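You operate a simulated robot arm through the tools that you are given. There is no shell and no other tool. Be economical: measure what you need, move in short steps, check, and stop when the job is done.

Carry out the task below with a simulated robot arm. There is one attempt and no reset: what you move stays moved.

Task
Swap the wound roll on the winder for the empty core.
Fine: brake on first; stand the roll on the end of the ledge and zero the length display. Set down upright: small roll.

It is judged by the outcome, as a careful person would: the job done as asked, and still so three seconds after it is handed in. It fails if anything else is knocked over, pushed out of place, dropped, spilled or broken.

Robot
A 6-joint arm with a two-finger parallel gripper, fixed in place. Base frame: the origin is at the foot of the arm, x ahead of it, y to its left, z up. Readings come in mm, degrees, newtons and seconds.
With the tool pointing down near the work surface it reaches from about 240 to 640 mm from the base axis. Its first joint turns from -66.0 to 66.0 degrees. Payload 2.7 kg.
The tool frame sits at the grasp point between the pads (the TCP): z along the fingers, y along the line on which they close. The tips reach 23 mm beyond it. The gripper opens to 94 mm. The fingers are 38 mm wide and 10 mm thick; the gripper's body (54 by 96 mm) begins 39 mm behind the TCP.
Orientation is that of the tool frame in the base frame, as a unit quaternion [x, y, z, w]. With the fingers straight down and closing along the base's y, the tool's x points along the base's -x, its y along +y and its z along -z.

Tools
- The arm moves only by the tool step_arm. Its argument "rows" is a list of rows, each a list of 7 numbers: the shift along the tool's x, y, z in m, then the turn, a rotation vector about the tool's x, y, z in degrees, then the gripper command, from -1 (shut) to 1 (fully open), values between in proportion. In form: [[dx, dy, dz, rx, ry, rz, jaw], ...]. A call has 1 to 10 rows; each row shifts and turns the commanded pose from where the row before left it, along the tool's axes as they then stand. A row lasts 0.2 s, in which the tool goes at most 50 mm and 8.6 degrees; a call with a longer step from one row to the next is refused whole, and so is a gripper value outside its range. A pose out of reach is approached as far as the arm can. The call stops where the force on the tool passes 40 N (or 10 N more than at its start, if that is more) or the arm is blocked; 0.2 s more then pass. Each finger travels about 45 mm/s and halts on what it meets, pressing with about 32 N; the grip force reading is that of the motor and also rises with nothing between the fingers. The clock runs only during rows and for 0.2 s after the last one: add rows that do not move to give the fingers time. The reply holds the time, the measured pose of the TCP, the force on the tool along the base axes, the opening and the grip force, in the units named above and with some noise, with the torque about the TCP (base axes, N m) and any sound that the robot's microphone picked up, and new pictures: "views" is both (left out), scene, wrist or none.
- Cameras (640 x 400 px; columns grow to the right, rows downward): "scene" is fixed at [75.9, -432.3, 1408.6]; the picture's right is [0.77, -0.64, 0.00], its down [-0.33, -0.40, -0.85] and it looks along [0.55, 0.66, -0.52] (base axes); focal length 296 px, centre (320, 200). "wrist" rides on the gripper at [86, 16, -74] in the tool frame; the picture's right is [-0.18, 0.98, 0.00], its down [-0.58, -0.11, -0.81] and it looks along [-0.79, -0.15, 0.59] (tool axes); focal length 243 px, centre (320, 200). There is no depth. A picture from a camera that has moved, and an enlarged one, comes with that camera's place and axes in the base frame and with its lens.
- enlarge(camera, box): a new picture of the part [left, top, right, bottom] of that camera's present view, enlarged. The clock stands still meanwhile.
- hand_in(): hands the job in; it is judged then, once.

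Work in short steps. Places have to be worked out from the pictures, the camera data and where the tool is seen: move nearer, look again, correct. Check each grasp and each placing, and mend what went wrong. You have 120 turns and 200 pictures in all, those below and enlarged ones among them. Open the gripper and draw the arm clear of the work before you hand the job in, unless the task says otherwise; then end with one line.

The tools are called by a JSON object that holds its "op" and its "data". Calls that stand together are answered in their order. step_arm: Moves the arm, as the interface text tells. Its arguments: {"type":"object","properties":{"rows":{"type":"array"},"views":{"type":"string","enum":["both","scene","wrist","none"]}},"required":["rows"]} The other tools are called the same way: enlarge (camera, box) takes an enlarged picture of a part of a camera's view; hand_in () hands the job in.

At the start:

```text
clock: 0.0
position: [358.9, -13.4, 1275.1]
orientation: [0.002, 1.0, -0.001, 0.001]
contact_force: [-0.8, -0.3, -0.5]
torque: [-0.01, 0.01, 0.02]
gripper_width: 93.7
gripper_force: 0.0
```

scene: 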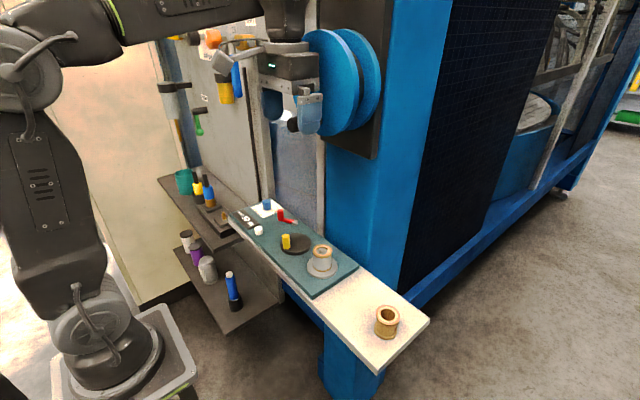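
wrist: 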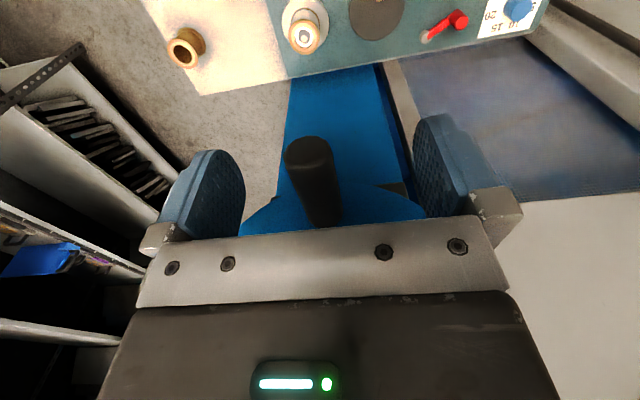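

I'll look closer at the ledge before moving anything.

{"op": "enlarge", "data": {"camera": "scene", "box": [220, 190, 440, 328]}}

{"op": "enlarge", "data": {"camera": "wrist", "box": [140, 0, 560, 110]}}

{"op": "enlarge", "data": {"camera": "scene", "box": [228, 190, 324, 250]}}

```text
2.90 times, centred on (330, 259) of scene
camera zoom: at [75.9, -432.3, 1408.6], right [0.77, -0.64, 0.0], down [-0.33, -0.4, -0.85], along [0.55, 0.66, -0.52], focal length 858 px, centre (291, 29)
```

zoom: 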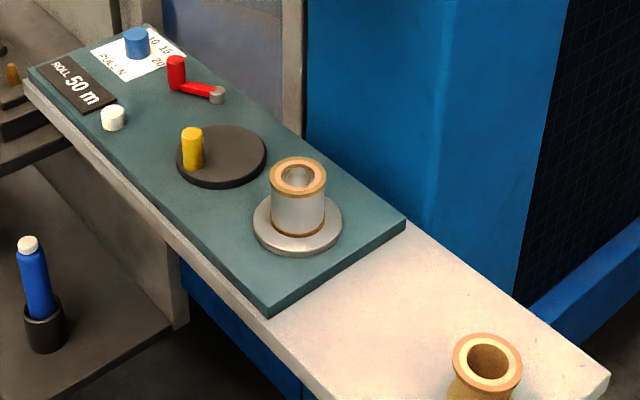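

```text
1.52 times, centred on (350, 55) of wrist
camera zoom: at [270.6, 2.0, 1349.0], right [0.19, 0.98, 0.0], down [0.58, -0.11, 0.81], along [0.79, -0.15, -0.59], focal length 370 px, centre (274, 421)
```

zoom: 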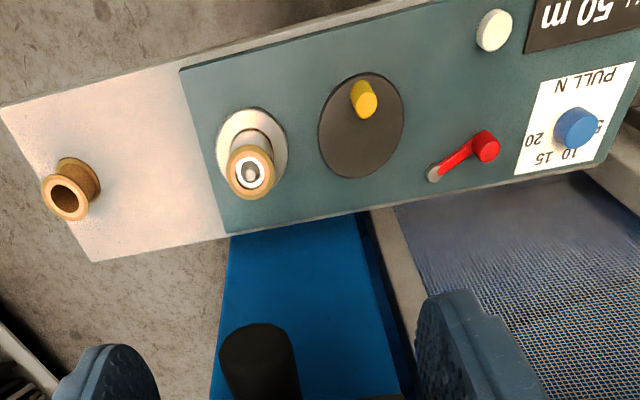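

```text
6.67 times, centred on (276, 220) of scene
camera zoom: at [75.9, -432.3, 1408.6], right [0.77, -0.64, 0.0], down [-0.33, -0.4, -0.85], along [0.55, 0.66, -0.52], focal length 1974 px, centre (613, 67)
```

zoom: 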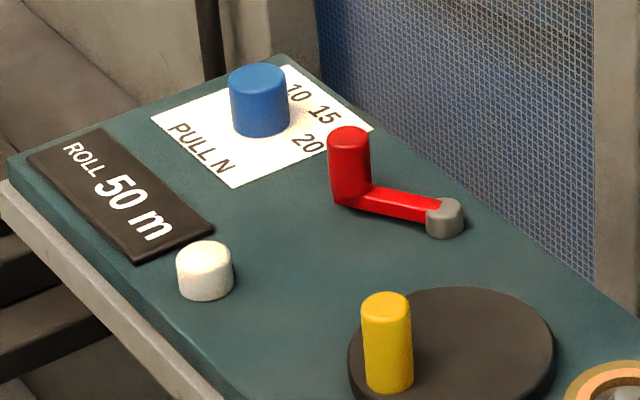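

Triangulating the two views puts the spindle near (399,-48) and the empty core near (396,-242), with the ledge surface near z≈905. I'll come lower and further back to see the controls.

{"op": "step_arm", "data": {"rows": [[0.016, 0.016, 0.039, 0, 0, 0, 1], [0.016, 0.016, 0.039, 0, 0, 0, 1], [0.016, 0.016, 0.039, 0, 0, 0, 1], [0.016, 0.016, 0.039, 0, 0, 0, 1], [0, 0.03, 0, 0, 0, 0, 1]]}}

```text
clock: 0.5
position: [340.3, 7.3, 1228.5]
orientation: [0.0, 1.0, -0.007, 0.023]
contact_force: [0.2, 0.2, -0.9]
torque: [0.02, -0.03, 0.02]
gripper_width: 94.1
gripper_force: 0.1
stopped in row 2: the force on the tool passed its limit at 87 N (the readings are from after the stop); the commanded pose is now the measured one
camera wrist: at [249.1, 23.8, 1299.0], right [0.18, 0.98, -0.01], down [0.54, -0.1, 0.83], along [0.82, -0.16, -0.55], focal length 243 px, centre (320, 200)
```

scene: 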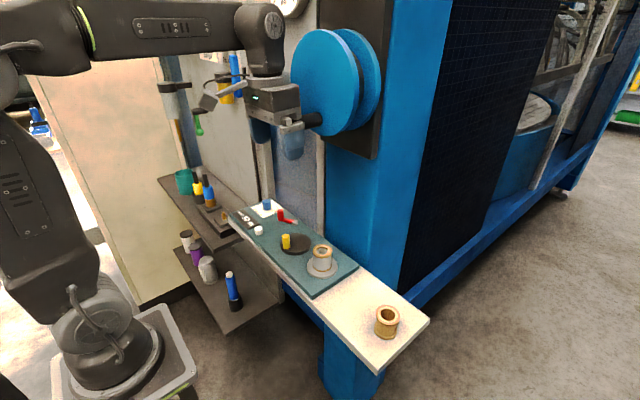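
wrist: 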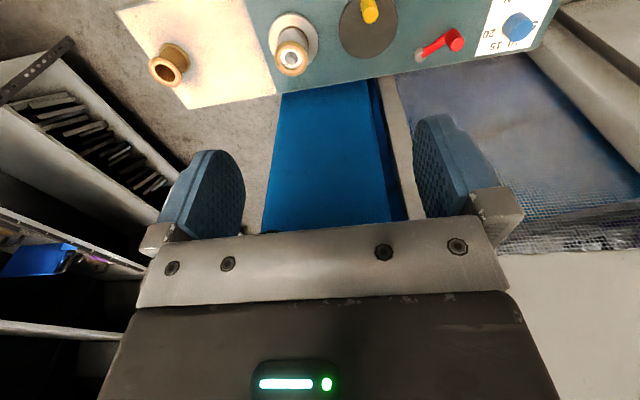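

The gripper touched the black hub of the blue wheel while coming down. I'll back straight away from it along base -x.

{"op": "step_arm", "data": {"rows": [[0.02, 0, 0, 0, 0, 0, 1], [0.03, 0, 0, 0, 0, 0, 1], [0.03, 0, 0, 0, 0, 0, 1]]}}

```text
clock: 1.3
position: [258.7, 9.9, 1223.8]
orientation: [0.0, 1.0, -0.007, 0.022]
contact_force: [-0.5, -0.2, 0.4]
torque: [0.0, -0.01, -0.01]
gripper_width: 94.3
gripper_force: 0.1
camera wrist: at [167.9, 25.9, 1294.7], right [0.18, 0.98, -0.01], down [0.54, -0.1, 0.83], along [0.82, -0.16, -0.55], focal length 243 px, centre (320, 200)
```

scene: 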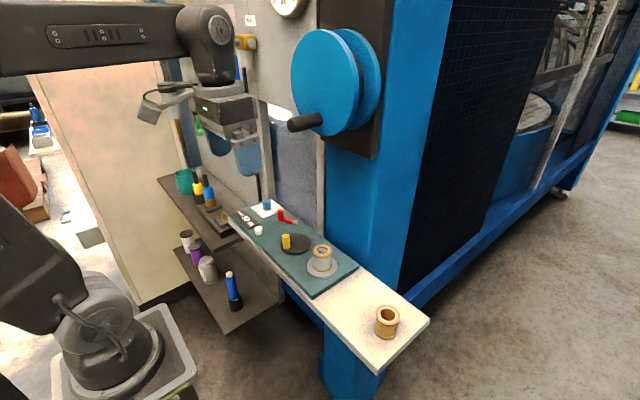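
wrist: 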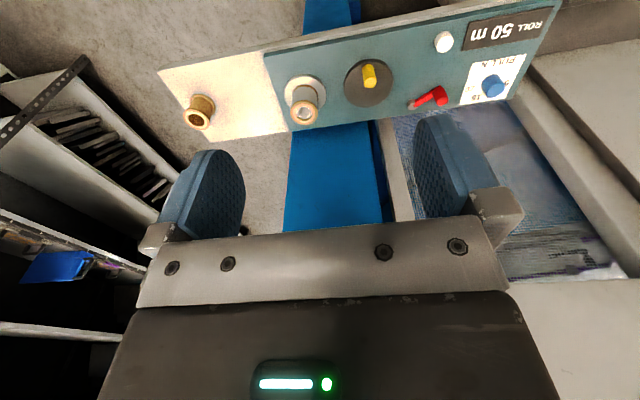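

Clear now. The black handle sits at about (356,-21,1255), so I must keep the wrist out of that space. I'll descend at this safe x and shift toward the controls for a closer look.

{"op": "step_arm", "data": {"rows": [[0, 0.02, 0.04, 0, 0, 0, 1], [0, 0.02, 0.04, 0, 0, 0, 1], [0, 0.03, 0.03, 0, 0, 0, 1], [0, 0.02, 0.02, 0, 0, 0, 1]]}}

{"op": "enlarge", "data": {"camera": "wrist", "box": [140, 0, 540, 250]}}

```text
clock: 2.3
position: [265.3, 95.7, 1091.5]
orientation: [0.0, 1.0, -0.007, 0.022]
contact_force: [0.8, 0.0, 0.2]
torque: [0.04, -0.03, 0.01]
gripper_width: 94.0
gripper_force: 0.1
camera wrist: at [174.4, 113.4, 1162.1], right [0.18, 0.98, -0.01], down [0.54, -0.1, 0.83], along [0.82, -0.16, -0.55], focal length 243 px, centre (320, 200)
```

scene: 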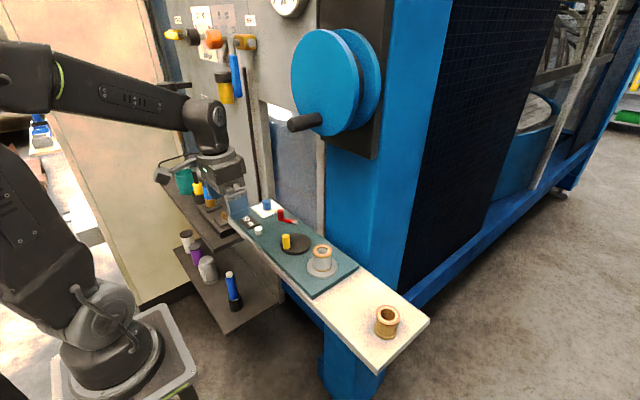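
wrist: 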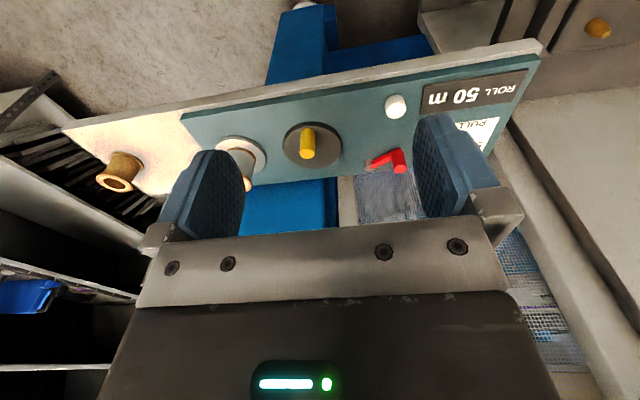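

```text
1.60 times, centred on (340, 125) of wrist
camera zoom: at [174.4, 113.4, 1162.1], right [0.18, 0.98, -0.01], down [0.54, -0.1, 0.83], along [0.82, -0.16, -0.55], focal length 388 px, centre (288, 320)
```

zoom: 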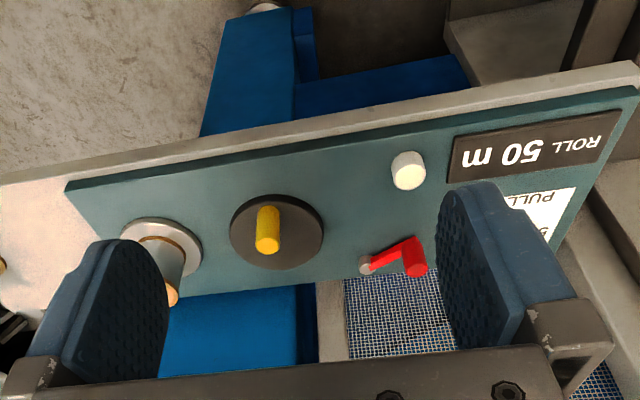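

The lever's grey hub is near (455,131) and its red grip near (434,171), top at z≈953. I'll level the tool and bring the camera close to the lever to see which way is "on".

{"op": "step_arm", "data": {"rows": [[0, 0.03, 0, -0.8, 2.5, 0, 1], [-0.02, 0.034, 0, 0, 0, 0, 1], [-0.04, 0, 0.025, 0, 0, 0, 1], [-0.033, 0, 0.03, 0, 0, 0, 1], [0, 0, 0.03, 0, 0, 0, 1], [0, 0, 0, 0, 0, 0, 1]], "views": "wrist"}}

{"op": "enlarge", "data": {"camera": "wrist", "box": [200, 0, 520, 230]}}

```text
clock: 3.7
position: [359.6, 160.2, 1007.4]
orientation: [0.0, 1.0, 0.0, 0.001]
contact_force: [0.1, -0.6, 0.0]
torque: [-0.02, 0.01, 0.01]
gripper_width: 93.8
gripper_force: 0.0
camera wrist: at [271.6, 175.8, 1082.7], right [0.18, 0.98, 0.0], down [0.58, -0.11, 0.81], along [0.79, -0.15, -0.59], focal length 243 px, centre (320, 200)
```

wrist: 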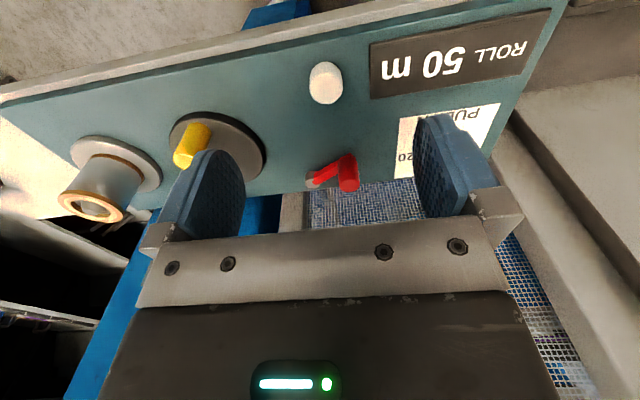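

```text
1.74 times, centred on (360, 115) of wrist
camera zoom: at [271.6, 175.8, 1082.7], right [0.18, 0.98, 0.0], down [0.58, -0.11, 0.81], along [0.79, -0.15, -0.59], focal length 422 px, centre (250, 348)
```

zoom: 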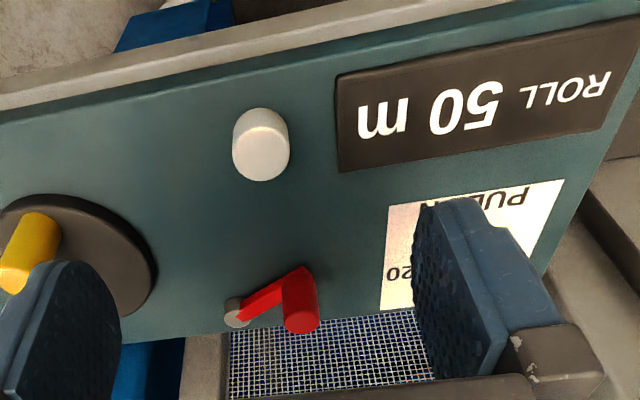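

The lever hub is about (447,133) and the grip about (430,171). I'll yaw the gripper about 66° so the fingers straddle the lever, staying high.

{"op": "step_arm", "data": {"rows": [[0, 0, -0.01, 0, 0, 8.25, 0.3], [0, 0, -0.01, 0, 0, 8.25, 0.3], [0, 0, 0, 0, 0, 8.25, 0.3], [0, 0, 0, 0, 0, 8.25, 0.3], [0, 0, 0, 0, 0, 8.25, 0.3], [0, 0, 0, 0, 0, 8.25, 0.3], [0, 0, 0, 0, 0, 8.25, 0.3], [0, 0, 0, 0, 0, 8.25, 0.3], [0, 0, 0, 0, 0, 0, 0.3]]}}

```text
clock: 5.7
position: [357.9, 158.1, 1028.6]
orientation: [0.546, 0.838, 0.001, 0.0]
contact_force: [1.2, 0.2, 0.0]
torque: [0.03, 0.0, 0.02]
gripper_width: 61.2
gripper_force: 0.0
camera wrist: at [337.1, 244.1, 1103.3], right [0.97, 0.23, 0.0], down [0.13, -0.58, 0.81], along [0.19, -0.78, -0.59], focal length 243 px, centre (320, 200)
```

scene: 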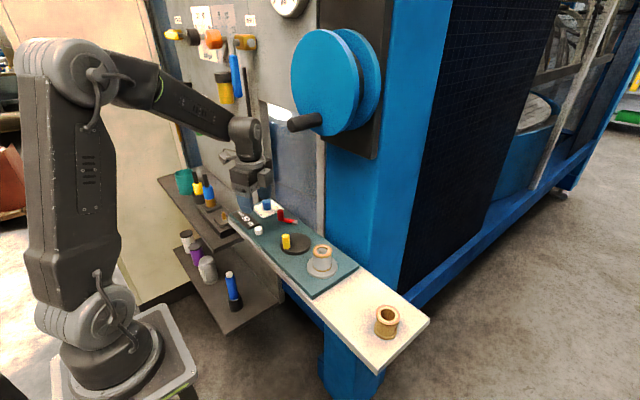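
wrist: 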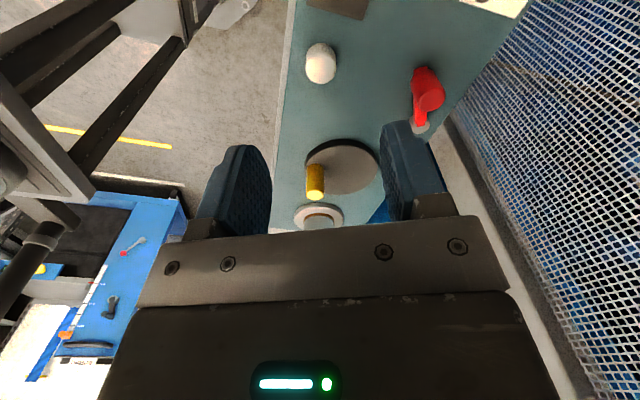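

View is good: the lever is off to the +x side and the mesh is beyond it. I'll move above the grip and stay high to check alignment.

{"op": "step_arm", "data": {"rows": [[-0.006, 0.024, 0, 0, 0, 0, 0.3], [-0.006, 0.024, 0, 0, 0, 0, 0.3], [-0.005, 0.023, 0, 0, 0, 0, 0.3], [0, 0, 0.02, 0, 0, 0, 0.3], [0, 0, 0, 0, 0, 0, 0.3]]}}

{"op": "enlarge", "data": {"camera": "scene", "box": [220, 130, 348, 250]}}

```text
clock: 6.9
position: [431.6, 174.1, 1009.3]
orientation: [0.545, 0.839, 0.001, 0.0]
contact_force: [-0.1, 1.0, -0.5]
torque: [-0.01, -0.02, -0.01]
gripper_width: 60.8
gripper_force: 0.1
camera wrist: at [409.5, 257.8, 1083.3], right [0.97, 0.23, 0.0], down [0.14, -0.58, 0.81], along [0.19, -0.78, -0.59], focal length 243 px, centre (320, 200)
```

scene: 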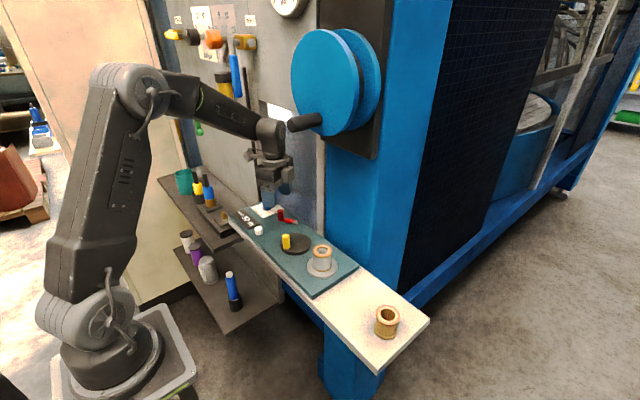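
wrist: 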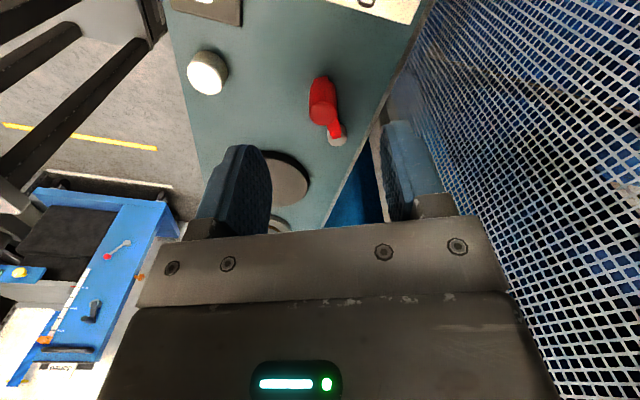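

```text
3.33 times, centred on (284, 190) of scene
camera zoom: at [75.9, -432.3, 1408.6], right [0.77, -0.64, 0.0], down [-0.33, -0.4, -0.85], along [0.55, 0.66, -0.52], focal length 987 px, centre (440, 233)
```

zoom: 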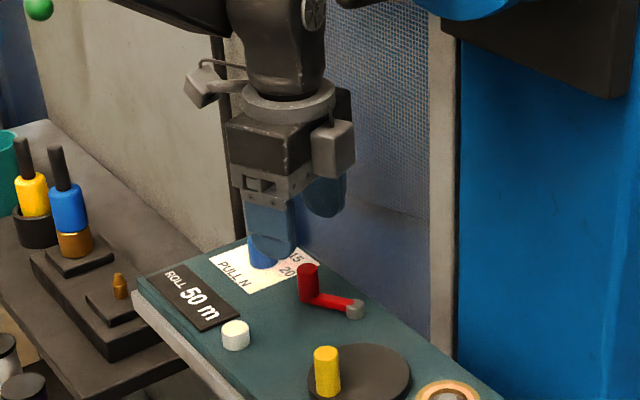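

I need a sharper look at the lever from the wrist camera.

{"op": "enlarge", "data": {"camera": "wrist", "box": [240, 40, 400, 180]}}

```text
2.86 times, centred on (320, 110) of wrist
camera zoom: at [409.5, 257.8, 1083.3], right [0.97, 0.23, 0.0], down [0.14, -0.58, 0.81], along [0.19, -0.78, -0.59], focal length 693 px, centre (320, 457)
```

zoom: 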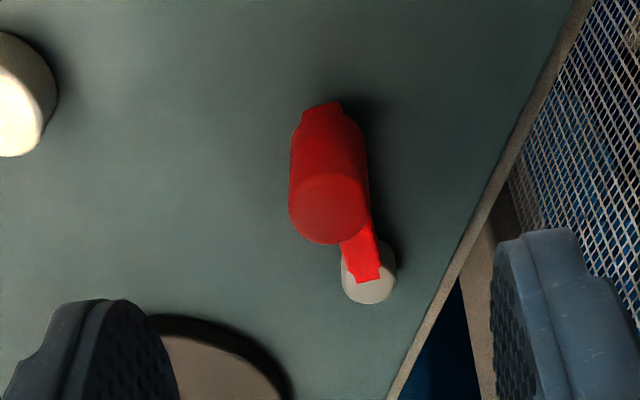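

The grip centre comes out at (432,173) and the tool is right above it. I'll lower so the fingers straddle the grip, then narrow them.

{"op": "step_arm", "data": {"rows": [[0, 0, 0.021, 0, 0, 0, 0.3], [0, 0, 0.021, 0, 0, 0, 0.3], [0, 0, 0.02, 0, 0, 0, 0.3], [0, 0, 0, 0, 0, 0, -0.45], [0, 0, 0, 0, 0, 0, -0.45], [0, 0, 0, 0, 0, 0, -0.45]]}}

{"op": "enlarge", "data": {"camera": "wrist", "box": [200, 60, 440, 230]}}

```text
clock: 8.3
position: [431.2, 172.9, 946.2]
orientation: [0.544, 0.839, 0.0, 0.001]
contact_force: [-0.2, 0.3, -0.2]
torque: [-0.03, -0.02, 0.01]
gripper_width: 25.9
gripper_force: 0.0
camera wrist: at [408.9, 257.1, 1021.7], right [0.97, 0.23, 0.0], down [0.14, -0.58, 0.81], along [0.19, -0.78, -0.59], focal length 243 px, centre (320, 200)
```

scene: 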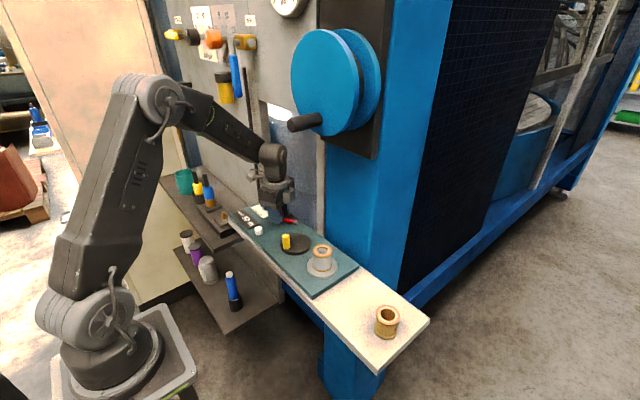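
wrist: 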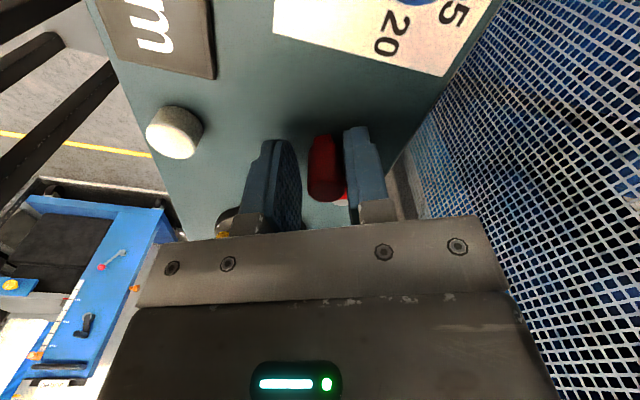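

```text
2.35 times, centred on (320, 145) of wrist
camera zoom: at [408.9, 257.1, 1021.7], right [0.97, 0.23, 0.0], down [0.14, -0.58, 0.81], along [0.19, -0.78, -0.59], focal length 571 px, centre (320, 329)
```

zoom: 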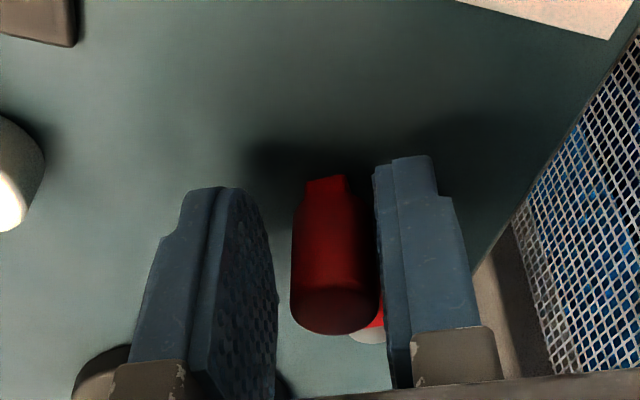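

The fingers straddle the grip with slack. I'll push gently counter-clockwise (toward -x, around the hub) and watch the force.

{"op": "step_arm", "data": {"rows": [[0, -0.006, 0, 0, 0, -8, -0.45], [-0.0004, -0.006, 0, 0, 0, -8, -0.45], [0, 0, 0, 0, 0, 0, -0.45]], "views": "wrist"}}

{"op": "enlarge", "data": {"camera": "wrist", "box": [200, 60, 440, 230]}}

```text
clock: 9.1
position: [420.6, 167.2, 945.6]
orientation: [0.422, 0.907, 0.001, 0.0]
contact_force: [-0.8, 0.5, 0.7]
torque: [0.01, -0.02, -0.01]
gripper_width: 25.9
gripper_force: 0.1
camera wrist: at [375.4, 242.3, 1021.5], right [0.87, 0.49, 0.0], down [0.29, -0.52, 0.81], along [0.4, -0.7, -0.59], focal length 243 px, centre (320, 200)
```

wrist: 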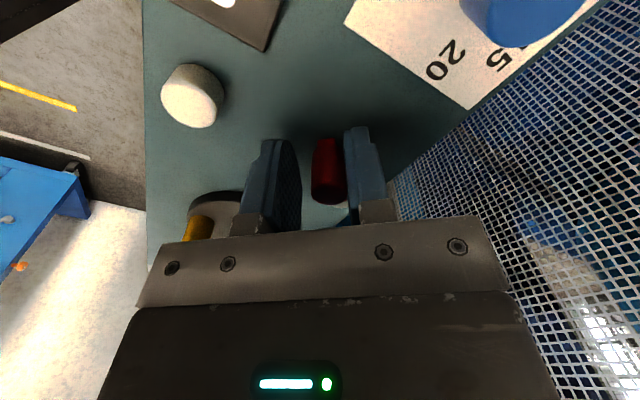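

```text
2.35 times, centred on (320, 145) of wrist
camera zoom: at [375.4, 242.3, 1021.5], right [0.87, 0.49, 0.0], down [0.29, -0.52, 0.81], along [0.4, -0.7, -0.59], focal length 571 px, centre (320, 329)
```

zoom: 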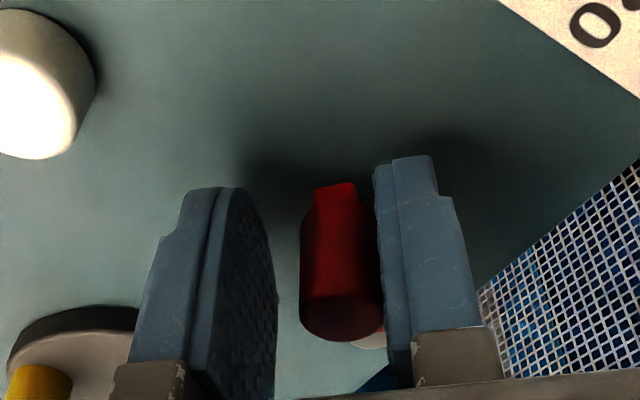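

The lever swings freely in this direction. I'll continue along the arc.

{"op": "step_arm", "data": {"rows": [[-0.0004, -0.006, 0, 0, 0, -8, -0.45], [-0.0004, -0.006, 0, 0, 0, -8, -0.45], [-0.0004, -0.006, 0, 0, 0, -8, -0.45], [0, 0, 0, 0, 0, 0, -0.45]], "views": "wrist"}}

{"op": "enlarge", "data": {"camera": "wrist", "box": [200, 60, 440, 230]}}

```text
clock: 10.1
position: [410.1, 152.0, 947.2]
orientation: [0.224, 0.975, 0.0, 0.0]
contact_force: [-0.2, 0.6, 0.1]
torque: [0.0, -0.01, -0.02]
gripper_width: 26.0
gripper_force: 0.0
camera wrist: at [337.8, 203.7, 1021.9], right [0.6, 0.8, 0.0], down [0.47, -0.35, 0.81], along [0.65, -0.48, -0.59], focal length 243 px, centre (320, 200)
```

wrist: 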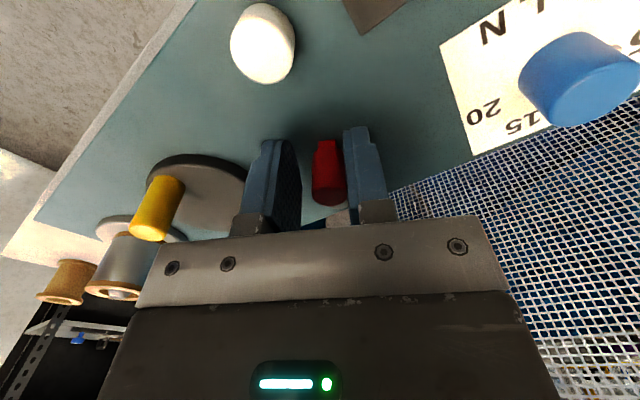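

```text
2.35 times, centred on (320, 145) of wrist
camera zoom: at [337.8, 203.7, 1021.9], right [0.6, 0.8, 0.0], down [0.47, -0.35, 0.81], along [0.65, -0.48, -0.59], focal length 571 px, centre (320, 329)
```

zoom: 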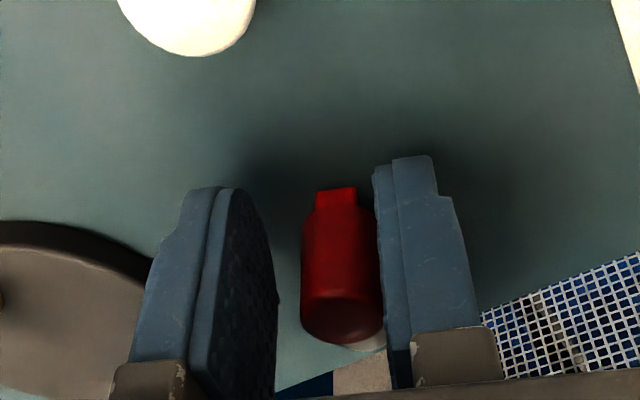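

Still free with no force. Continuing a few more degrees.

{"op": "step_arm", "data": {"rows": [[-0.0004, -0.006, 0, 0, 0, -8, -0.45], [-0.0004, -0.006, 0, 0, 0, -8, -0.45], [0, 0, 0, 0, 0, 0, -0.45]]}}

{"op": "enlarge", "data": {"camera": "wrist", "box": [140, 60, 440, 240]}}

```text
clock: 10.9
position: [405.6, 141.4, 946.9]
orientation: [0.086, 0.996, 0.0, 0.001]
contact_force: [-0.5, 0.4, 0.9]
torque: [-0.03, 0.0, 0.0]
gripper_width: 25.7
gripper_force: 0.4
camera wrist: at [322.0, 171.1, 1022.2], right [0.35, 0.94, 0.0], down [0.55, -0.21, 0.81], along [0.76, -0.28, -0.59], focal length 243 px, centre (320, 200)
```

scene: 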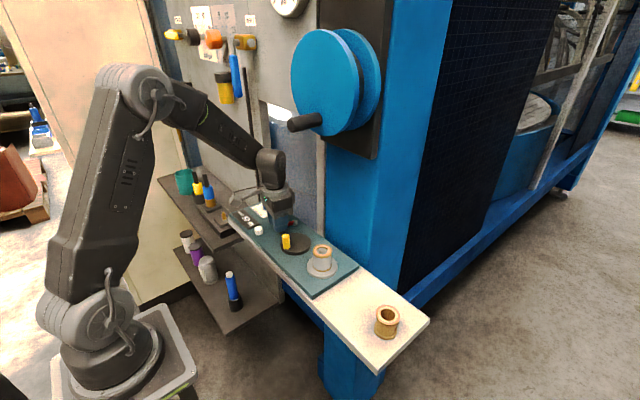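
wrist: 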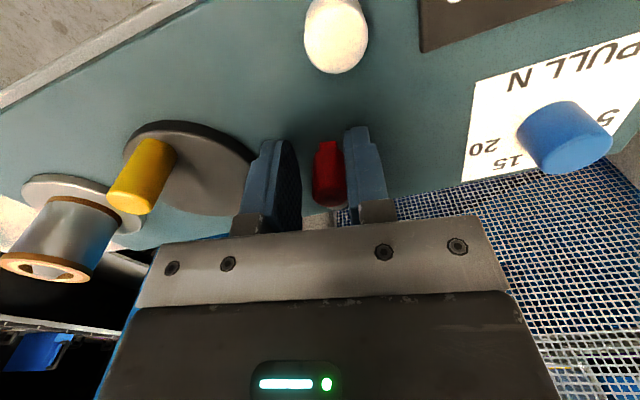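

```text
2.13 times, centred on (290, 150) of wrist
camera zoom: at [322.0, 171.1, 1022.2], right [0.35, 0.94, 0.0], down [0.55, -0.21, 0.81], along [0.76, -0.28, -0.59], focal length 518 px, centre (384, 307)
```

zoom: 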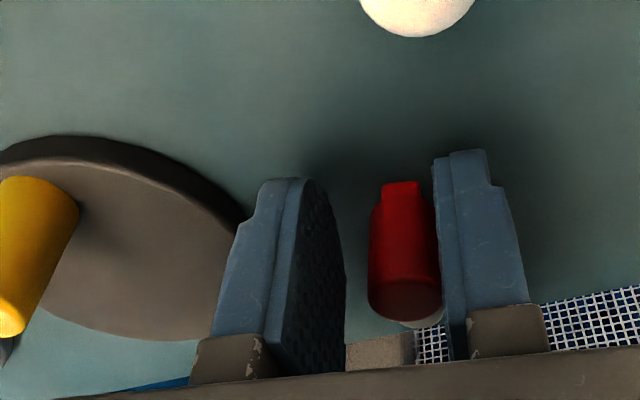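

Still moving freely; the left finger is close to the crank disc, so I'll narrow the gap and continue in small steps.

{"op": "step_arm", "data": {"rows": [[0, 0.002, -0.004, 0, 0, 0, -0.58], [0, 0, 0, 0, 0, 0, -0.58], [-0.0004, -0.006, 0, 0, 0, -8, -0.58], [0, 0, 0, 0, 0, 0, -0.58], [-0.0004, -0.006, 0, 0, 0, -8, -0.58], [0, 0, 0, 0, 0, 0, -0.58]], "views": "wrist"}}

{"op": "enlarge", "data": {"camera": "wrist", "box": [140, 60, 440, 240]}}

```text
clock: 12.3
position: [406.1, 131.7, 950.4]
orientation: [-0.053, 0.999, 0.001, 0.001]
contact_force: [2.1, 6.1, 0.4]
torque: [0.04, -0.04, 0.01]
gripper_width: 22.4
gripper_force: 2.6
camera wrist: at [316.4, 137.8, 1025.6], right [0.08, 1.0, 0.0], down [0.59, -0.05, 0.81], along [0.81, -0.06, -0.59], focal length 243 px, centre (320, 200)
```

wrist: 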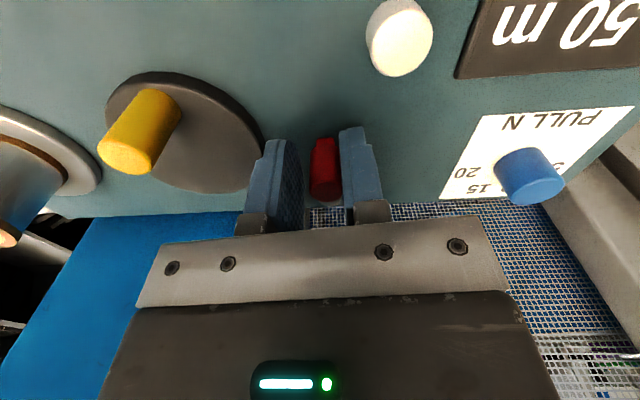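

```text
2.13 times, centred on (290, 150) of wrist
camera zoom: at [316.4, 137.8, 1025.6], right [0.08, 1.0, 0.0], down [0.59, -0.05, 0.81], along [0.81, -0.06, -0.59], focal length 518 px, centre (384, 307)
```

zoom: 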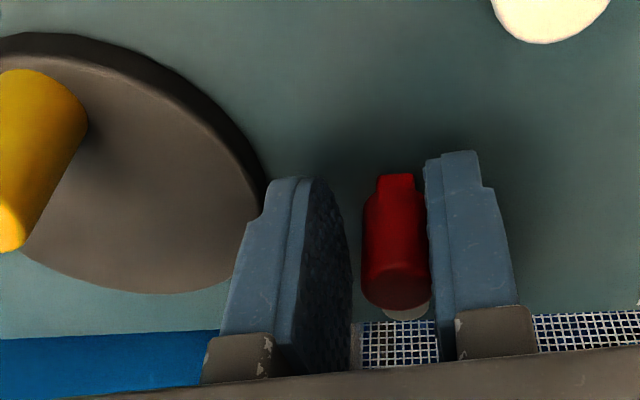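

A 6 N resistance has appeared in +y, which suggests the end stop after about 60° of travel. I'll push slightly more to confirm.

{"op": "step_arm", "data": {"rows": [[0, -0.004, 0, 0, 0, 0, -0.58], [0, -0.003, 0, 0, 0, 0, -0.58]], "views": "wrist"}}

{"op": "enlarge", "data": {"camera": "wrist", "box": [140, 60, 440, 240]}}

```text
clock: 12.9
position: [405.5, 126.6, 950.9]
orientation: [-0.054, 0.999, 0.002, 0.002]
contact_force: [-6.5, 26.4, 6.9]
torque: [0.18, 0.14, 0.27]
gripper_width: 32.2
gripper_force: 13.8
camera wrist: at [316.9, 132.3, 1025.6], right [0.08, 1.0, 0.0], down [0.59, -0.05, 0.81], along [0.81, -0.06, -0.59], focal length 243 px, centre (320, 200)
```

wrist: 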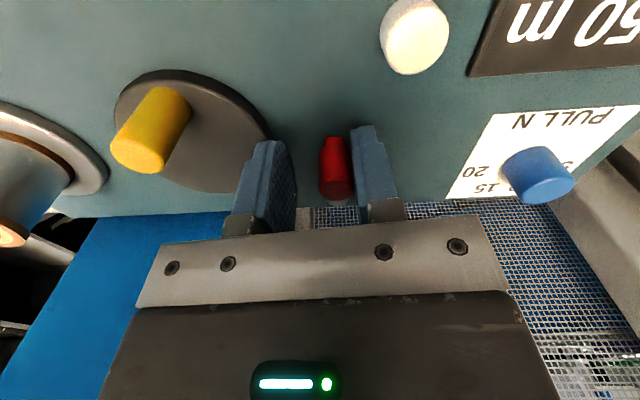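

```text
2.13 times, centred on (290, 150) of wrist
camera zoom: at [316.9, 132.3, 1025.6], right [0.08, 1.0, 0.0], down [0.59, -0.05, 0.81], along [0.81, -0.06, -0.59], focal length 518 px, centre (384, 307)
```

zoom: 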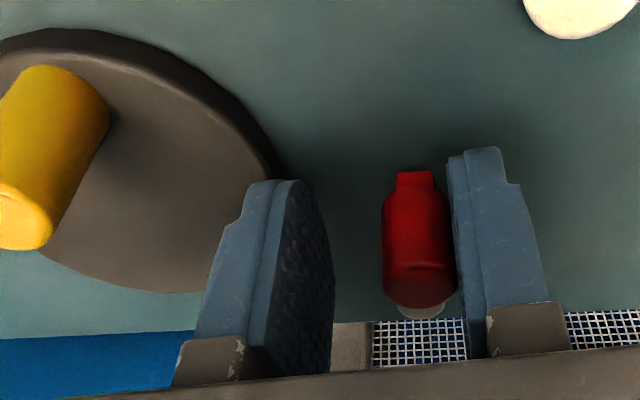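

The finger was forced back, so the lever is at its hard stop. I'll relieve the push, open slightly and lift out, then check that the lever stays there.

{"op": "step_arm", "data": {"rows": [[0, 0.006, 0, 0, 0, 0, -0.45], [0, 0, 0, 0, 0, 0, -0.4], [0, 0, -0.03, 0, 0, 0, -0.4], [0, 0, -0.03, 0, 0, 0, 0], [0.04, 0, 0, 0, 0, 0, 0.6], [0.04, 0, 0, 0, 0, 0, 1]]}}

{"op": "enlarge", "data": {"camera": "wrist", "box": [100, 0, 500, 240]}}

{"op": "enlarge", "data": {"camera": "scene", "box": [220, 190, 440, 370]}}

```text
clock: 14.3
position: [326.4, 119.9, 1009.9]
orientation: [-0.052, 0.999, 0.0, 0.0]
contact_force: [-1.0, -0.4, 0.2]
torque: [0.03, 0.0, 0.0]
gripper_width: 94.0
gripper_force: 0.0
camera wrist: at [237.8, 127.8, 1085.4], right [0.08, 1.0, 0.0], down [0.59, -0.05, 0.81], along [0.8, -0.07, -0.59], focal length 243 px, centre (320, 200)
```

scene: 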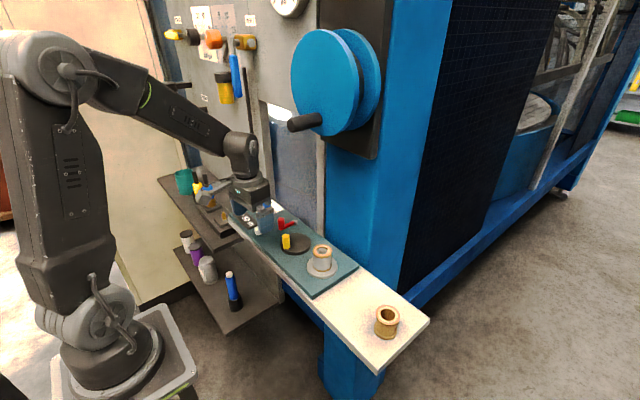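
wrist: 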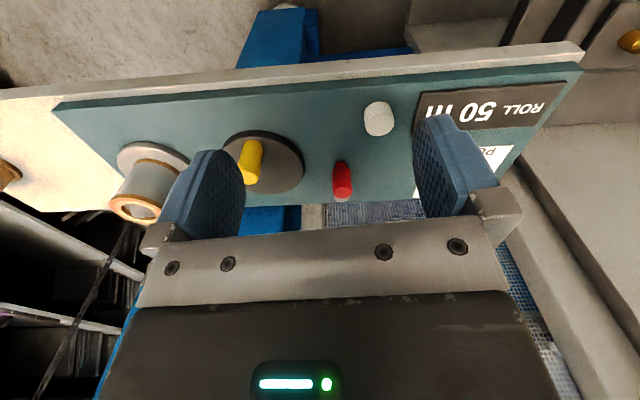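

```text
1.60 times, centred on (300, 120) of wrist
camera zoom: at [237.8, 127.8, 1085.4], right [0.08, 1.0, 0.0], down [0.59, -0.05, 0.81], along [0.8, -0.07, -0.59], focal length 388 px, centre (352, 328)
```

zoom: 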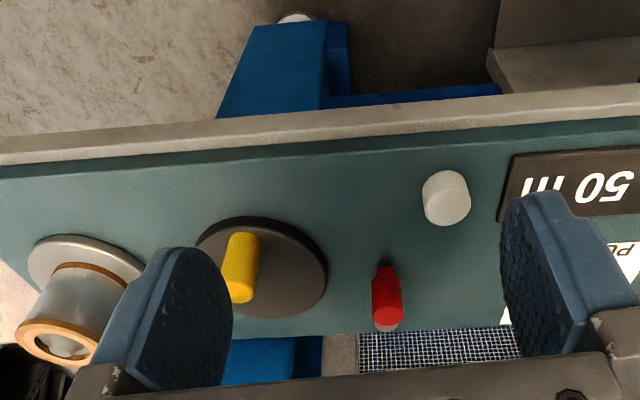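

```text
2.22 times, centred on (330, 280) of scene
camera zoom: at [75.9, -432.3, 1408.6], right [0.77, -0.64, 0.0], down [-0.33, -0.4, -0.85], along [0.55, 0.66, -0.52], focal length 658 px, centre (298, 22)
```

zoom: 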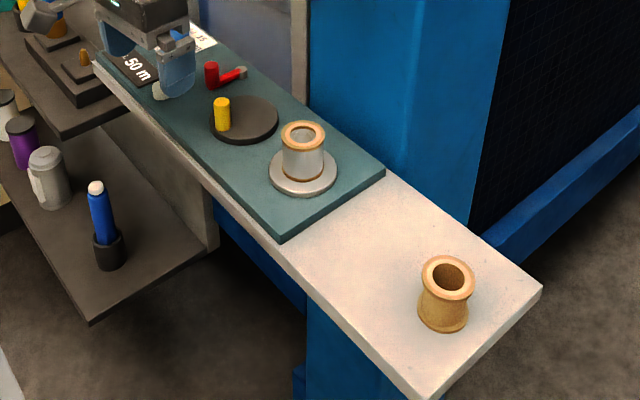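

The lever stays at its new end, pointing toward the robot. Next is the roll, at about (400,-49) with its top at z≈970. I'll back off, straighten the yaw and tilt the tool 35° so the wrist stays clear of the black handle.

{"op": "step_arm", "data": {"rows": [[0.03, 0, 0, 0, 0, 6, 1], [0.02, 0, 0, 0, -7, 0, 0.6], [0, 0, 0, 0, -7, 0, 0.6], [0, 0, 0, 0, -7, 0, 0.6], [0, 0, 0, 0, -7, 0, 0.6], [0, 0, 0, 0, -7, 0, 0.6], [0, -0.04, 0, 0, 0, 0, 0.6], [0, -0.04, 0, 0, 0, 0, 0.6], [0, 0, 0, 0, 0, 0, 0.6]]}}

```text
clock: 16.3
position: [323.9, 62.3, 1050.4]
orientation: [0.001, 0.954, -0.001, 0.301]
contact_force: [-0.2, -0.7, 0.3]
torque: [0.01, -0.02, 0.01]
gripper_width: 74.8
gripper_force: 0.1
out of reach, approached as far as the arm can: row 5, 6, 7, 8
camera wrist: at [209.0, 78.9, 1062.5], right [0.15, 0.98, 0.11], down [0.01, -0.11, 0.99], along [0.99, -0.15, -0.03], focal length 243 px, centre (320, 200)
```

scene: 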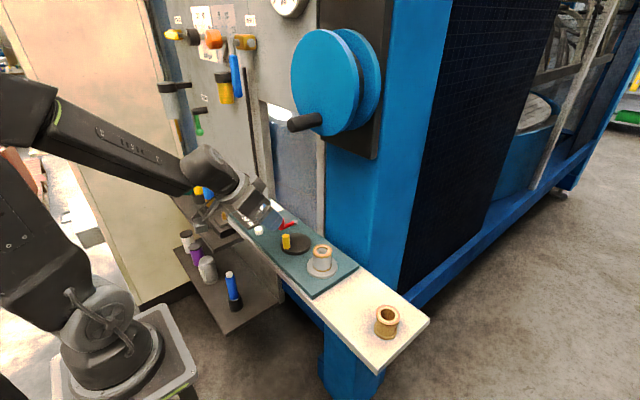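
wrist: 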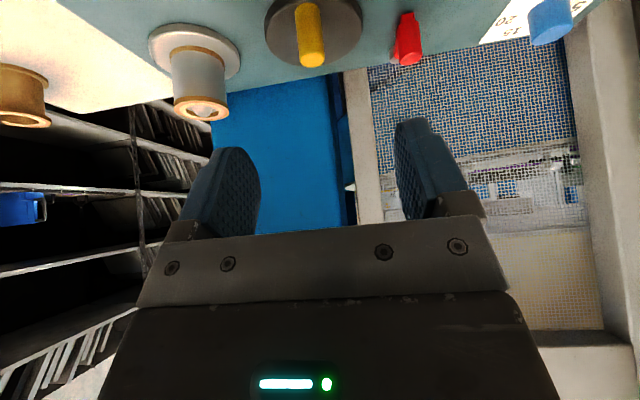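

The tilt is 35° and the reach limit shifted the tool a little. I'll move in front of the roll at (345,-49), still high.

{"op": "step_arm", "data": {"rows": [[0.0015, -0.028, 0.011, 0, 0, 0, 0.6], [0.0015, -0.028, 0.011, 0, 0, 0, 0.6], [0.0015, -0.028, 0.011, 0, 0, 0, 0.6], [0.0015, -0.027, 0.011, 0, 0, 0, 0.6], [0, 0, 0, 0, 0, 0, 0.6]]}}

```text
clock: 17.5
position: [343.5, -47.1, 1012.1]
orientation: [0.001, 0.953, 0.0, 0.302]
contact_force: [-0.1, -1.0, -0.1]
torque: [-0.01, -0.04, -0.02]
gripper_width: 75.1
gripper_force: 0.1
camera wrist: at [229.1, -31.2, 1023.7], right [0.15, 0.98, 0.11], down [0.01, -0.11, 0.99], along [0.99, -0.15, -0.03], focal length 243 px, centre (320, 200)
```

scene: 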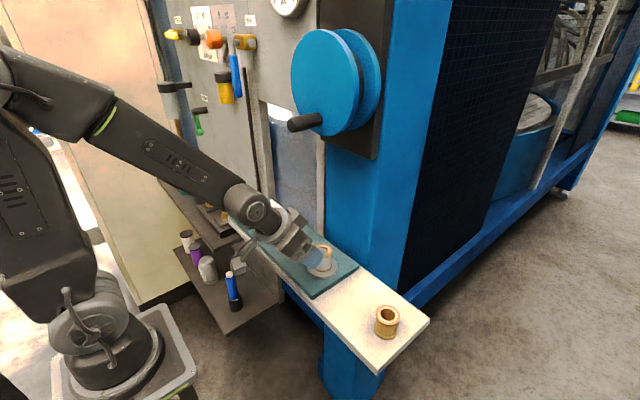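
wrist: 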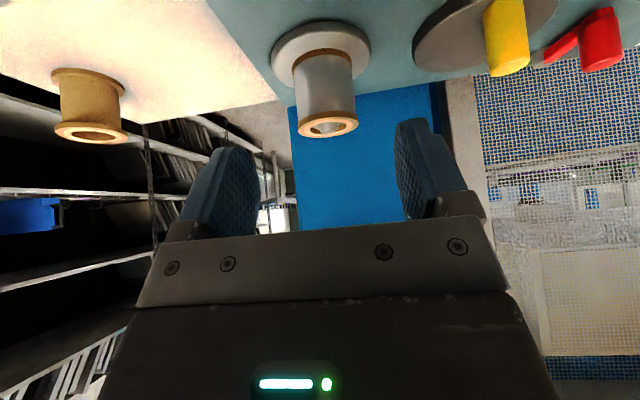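

The roll's top centre measures about (400,-46,967) and the plate about z 916. I'll advance along the tilted axis to straddle the roll with the TCP at (400,-47,957).

{"op": "step_arm", "data": {"rows": [[-0.004, 0, 0.026, 0, 0, 0, 0.6], [-0.005, 0, 0.026, 0, 0, 0, 0.6], [-0.0055, 0, 0.0255, 0, 0, 0, 0.6], [0, 0, 0, 0, 0, 0, 0.6]]}}

{"op": "enlarge", "data": {"camera": "scene", "box": [230, 190, 370, 300]}}

```text
clock: 18.5
position: [402.2, -48.9, 955.7]
orientation: [0.0, 0.954, 0.0, 0.301]
contact_force: [-0.1, 0.2, -0.5]
torque: [0.02, 0.01, 0.0]
gripper_width: 75.1
gripper_force: 0.1
camera wrist: at [287.6, -32.7, 967.9], right [0.15, 0.98, 0.11], down [0.01, -0.11, 0.99], along [0.99, -0.15, -0.03], focal length 243 px, centre (320, 200)
```

scene: 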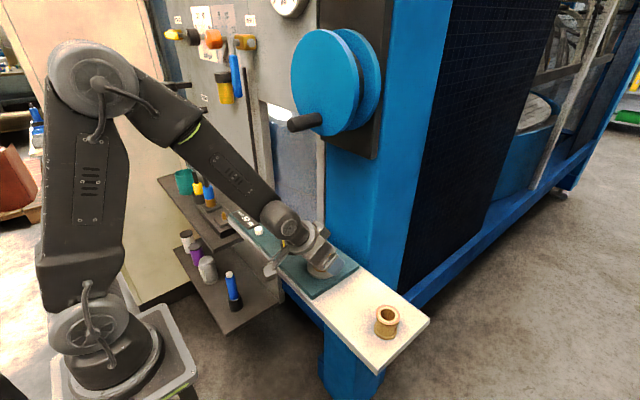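
wrist: 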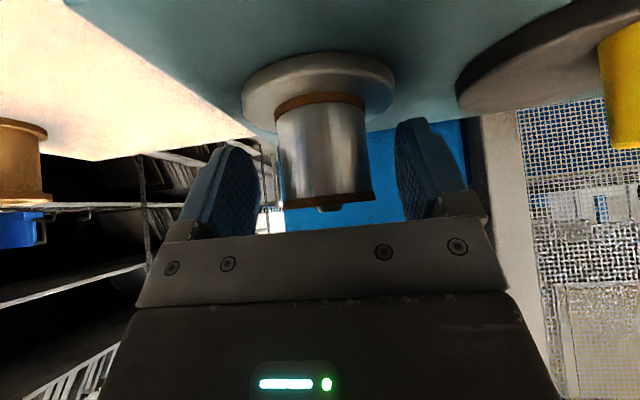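

```text
3.64 times, centred on (300, 245) of scene
camera zoom: at [75.9, -432.3, 1408.6], right [0.77, -0.64, 0.0], down [-0.33, -0.4, -0.85], along [0.55, 0.66, -0.52], focal length 1077 px, centre (393, 36)
```

zoom: 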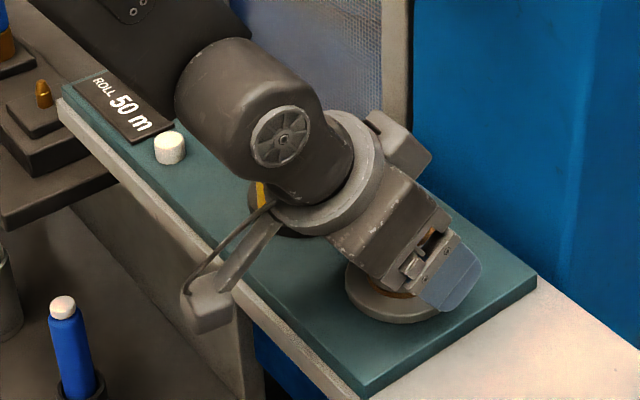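

The roll sits centred between the fingers, and the spindle tip barely protrudes above it. Closing the gripper.

{"op": "step_arm", "data": {"rows": [[0, 0, 0, 0, 0, 0, -0.3], [0, 0, 0, 0, 0, 0, -0.3], [0, 0, 0, 0, 0, 0, -0.3], [0, 0, 0, 0, 0, 0, -0.5], [0, 0, 0, 0, 0, 0, -0.5]], "views": "wrist"}}

```text
clock: 19.7
position: [402.1, -47.5, 956.6]
orientation: [0.0, 0.953, 0.0, 0.302]
contact_force: [-0.3, 0.3, 0.8]
torque: [0.01, -0.03, 0.01]
gripper_width: 43.1
gripper_force: 32.0
camera wrist: at [287.4, -32.6, 968.1], right [0.15, 0.98, 0.11], down [0.01, -0.11, 0.99], along [0.99, -0.15, -0.03], focal length 243 px, centre (320, 200)
```

wrist: 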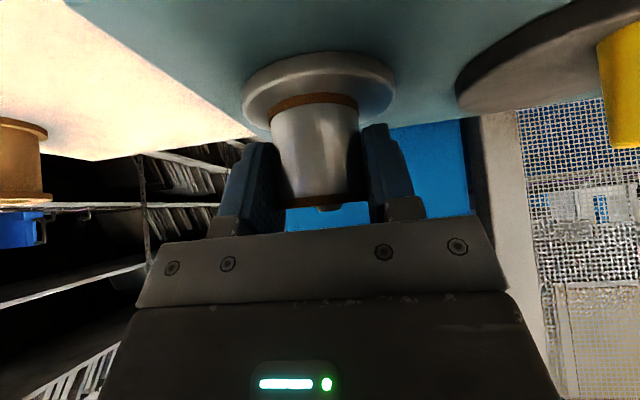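

Gripped at 43.1 mm. I'll lift straight up a little and check the force.

{"op": "step_arm", "data": {"rows": [[-0.0057, 0, -0.0082, 0, 0, 0, -0.6], [-0.0057, 0, -0.0082, 0, 0, 0, -0.6]], "views": "wrist"}}

```text
clock: 20.3
position: [402.0, -47.1, 977.8]
orientation: [0.0, 0.953, 0.0, 0.302]
contact_force: [1.6, 0.9, 0.1]
torque: [0.04, 0.02, -0.02]
gripper_width: 42.8
gripper_force: 31.3
camera wrist: at [287.6, -32.7, 989.3], right [0.15, 0.98, 0.11], down [0.01, -0.11, 0.99], along [0.99, -0.15, -0.03], focal length 243 px, centre (320, 200)
```

wrist: 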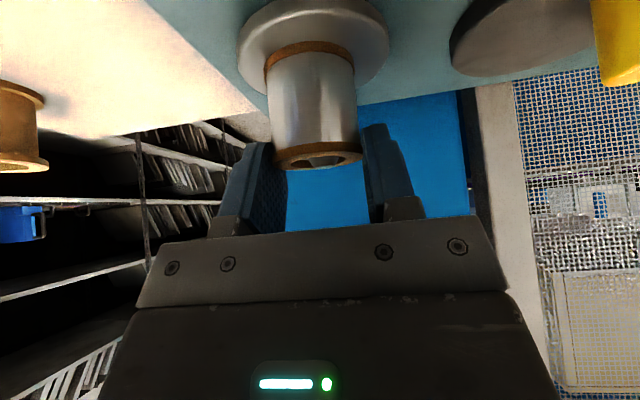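

The roll did not come up; the fingers slid along it. I'll look at the roll's top for a retaining feature.

{"op": "enlarge", "data": {"camera": "wrist", "box": [220, 0, 420, 220]}}

{"op": "enlarge", "data": {"camera": "scene", "box": [280, 230, 360, 290]}}

```text
1.82 times, centred on (320, 110) of wrist
camera zoom: at [287.6, -32.7, 989.3], right [0.15, 0.98, 0.11], down [0.01, -0.11, 0.99], along [0.99, -0.15, -0.03], focal length 441 px, centre (320, 364)
```

zoom: 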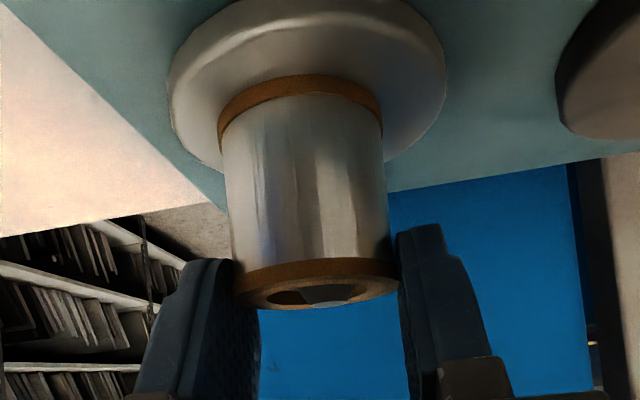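

```text
6.67 times, centred on (320, 260) of scene
camera zoom: at [76.0, -432.3, 1408.6], right [0.77, -0.64, 0.0], down [-0.33, -0.4, -0.85], along [0.55, 0.66, -0.52], focal length 1974 px, centre (320, -200)
```

zoom: 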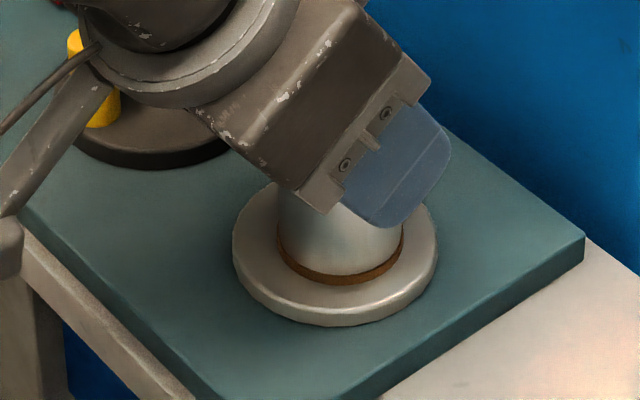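

No nut is visible, just the spindle end inside the bore. I'll regrip lower on the body with the full closing command and lift in small steps, reading the force each time.

{"op": "step_arm", "data": {"rows": [[0, 0, 0, 0, 0, 0, 0.2], [0, 0, 0, 0, 0, 0, 0.2], [0.0066, 0, 0.0094, 0, 0, 0, 0.2], [0.0066, 0, 0.0094, 0, 0, 0, 0.2], [0, 0, 0, 0, 0, 0, -1], [0, 0, 0, 0, 0, 0, -1], [0, 0, 0, 0, 0, 0, -1], [0, 0, 0, 0, 0, 0, -1]], "views": "none"}}

{"op": "step_arm", "data": {"rows": [[-0.0017, 0, -0.0025, 0, 0, 0, -1]], "views": "none"}}

{"op": "step_arm", "data": {"rows": [[-0.0017, 0, -0.0025, 0, 0, 0, -1]], "views": "wrist"}}

```text
clock: 22.1
position: [402.1, -49.0, 954.3]
orientation: [0.0, 0.953, -0.001, 0.302]
contact_force: [-0.2, 1.3, 1.6]
torque: [-0.02, -0.02, 0.02]
gripper_width: 43.0
gripper_force: 32.1
```

```text
clock: 22.5
position: [402.2, -48.1, 955.8]
orientation: [0.001, 0.953, 0.0, 0.302]
contact_force: [1.4, 0.9, -0.4]
torque: [0.09, -0.02, 0.01]
gripper_width: 43.0
gripper_force: 31.6
```

```text
clock: 22.9
position: [403.0, -48.2, 959.4]
orientation: [0.0, 0.954, 0.0, 0.301]
contact_force: [1.0, 2.4, -1.3]
torque: [0.02, -0.02, 0.01]
gripper_width: 43.1
gripper_force: 31.7
camera wrist: at [286.7, -32.3, 971.3], right [0.15, 0.98, 0.11], down [0.01, -0.11, 0.99], along [0.99, -0.15, -0.03], focal length 243 px, centre (320, 200)
```

wrist: 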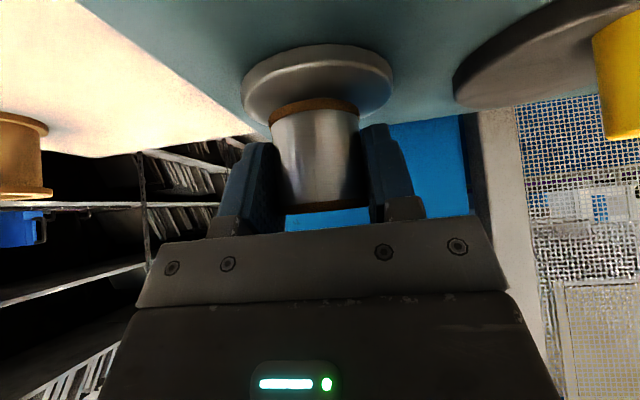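

This time the roll appears to rise with the gripper, since its bottom ring has separated from the plate. I'll keep lifting slowly.

{"op": "step_arm", "data": {"rows": [[-0.0017, 0, -0.0025, 0, 0, 0, -1], [-0.0017, 0, -0.0025, 0, 0, 0, -1], [-0.0017, 0, -0.0025, 0, 0, 0, -1], [-0.0017, 0, -0.0025, 0, 0, 0, -1], [-0.0017, 0, -0.0025, 0, 0, 0, -1]], "views": "wrist"}}

```text
clock: 24.1
position: [402.0, -49.0, 975.3]
orientation: [0.0, 0.953, 0.0, 0.302]
contact_force: [-0.4, 0.0, -0.8]
torque: [0.01, -0.01, -0.01]
gripper_width: 43.1
gripper_force: 32.3
camera wrist: at [286.4, -32.1, 986.7], right [0.15, 0.98, 0.11], down [0.01, -0.11, 0.99], along [0.99, -0.15, -0.03], focal length 243 px, centre (320, 200)
```

wrist: 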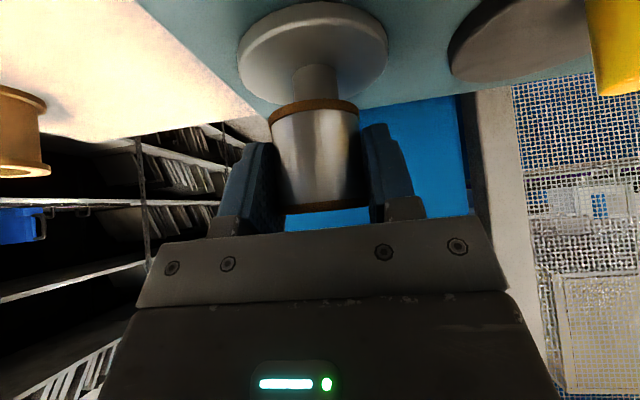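

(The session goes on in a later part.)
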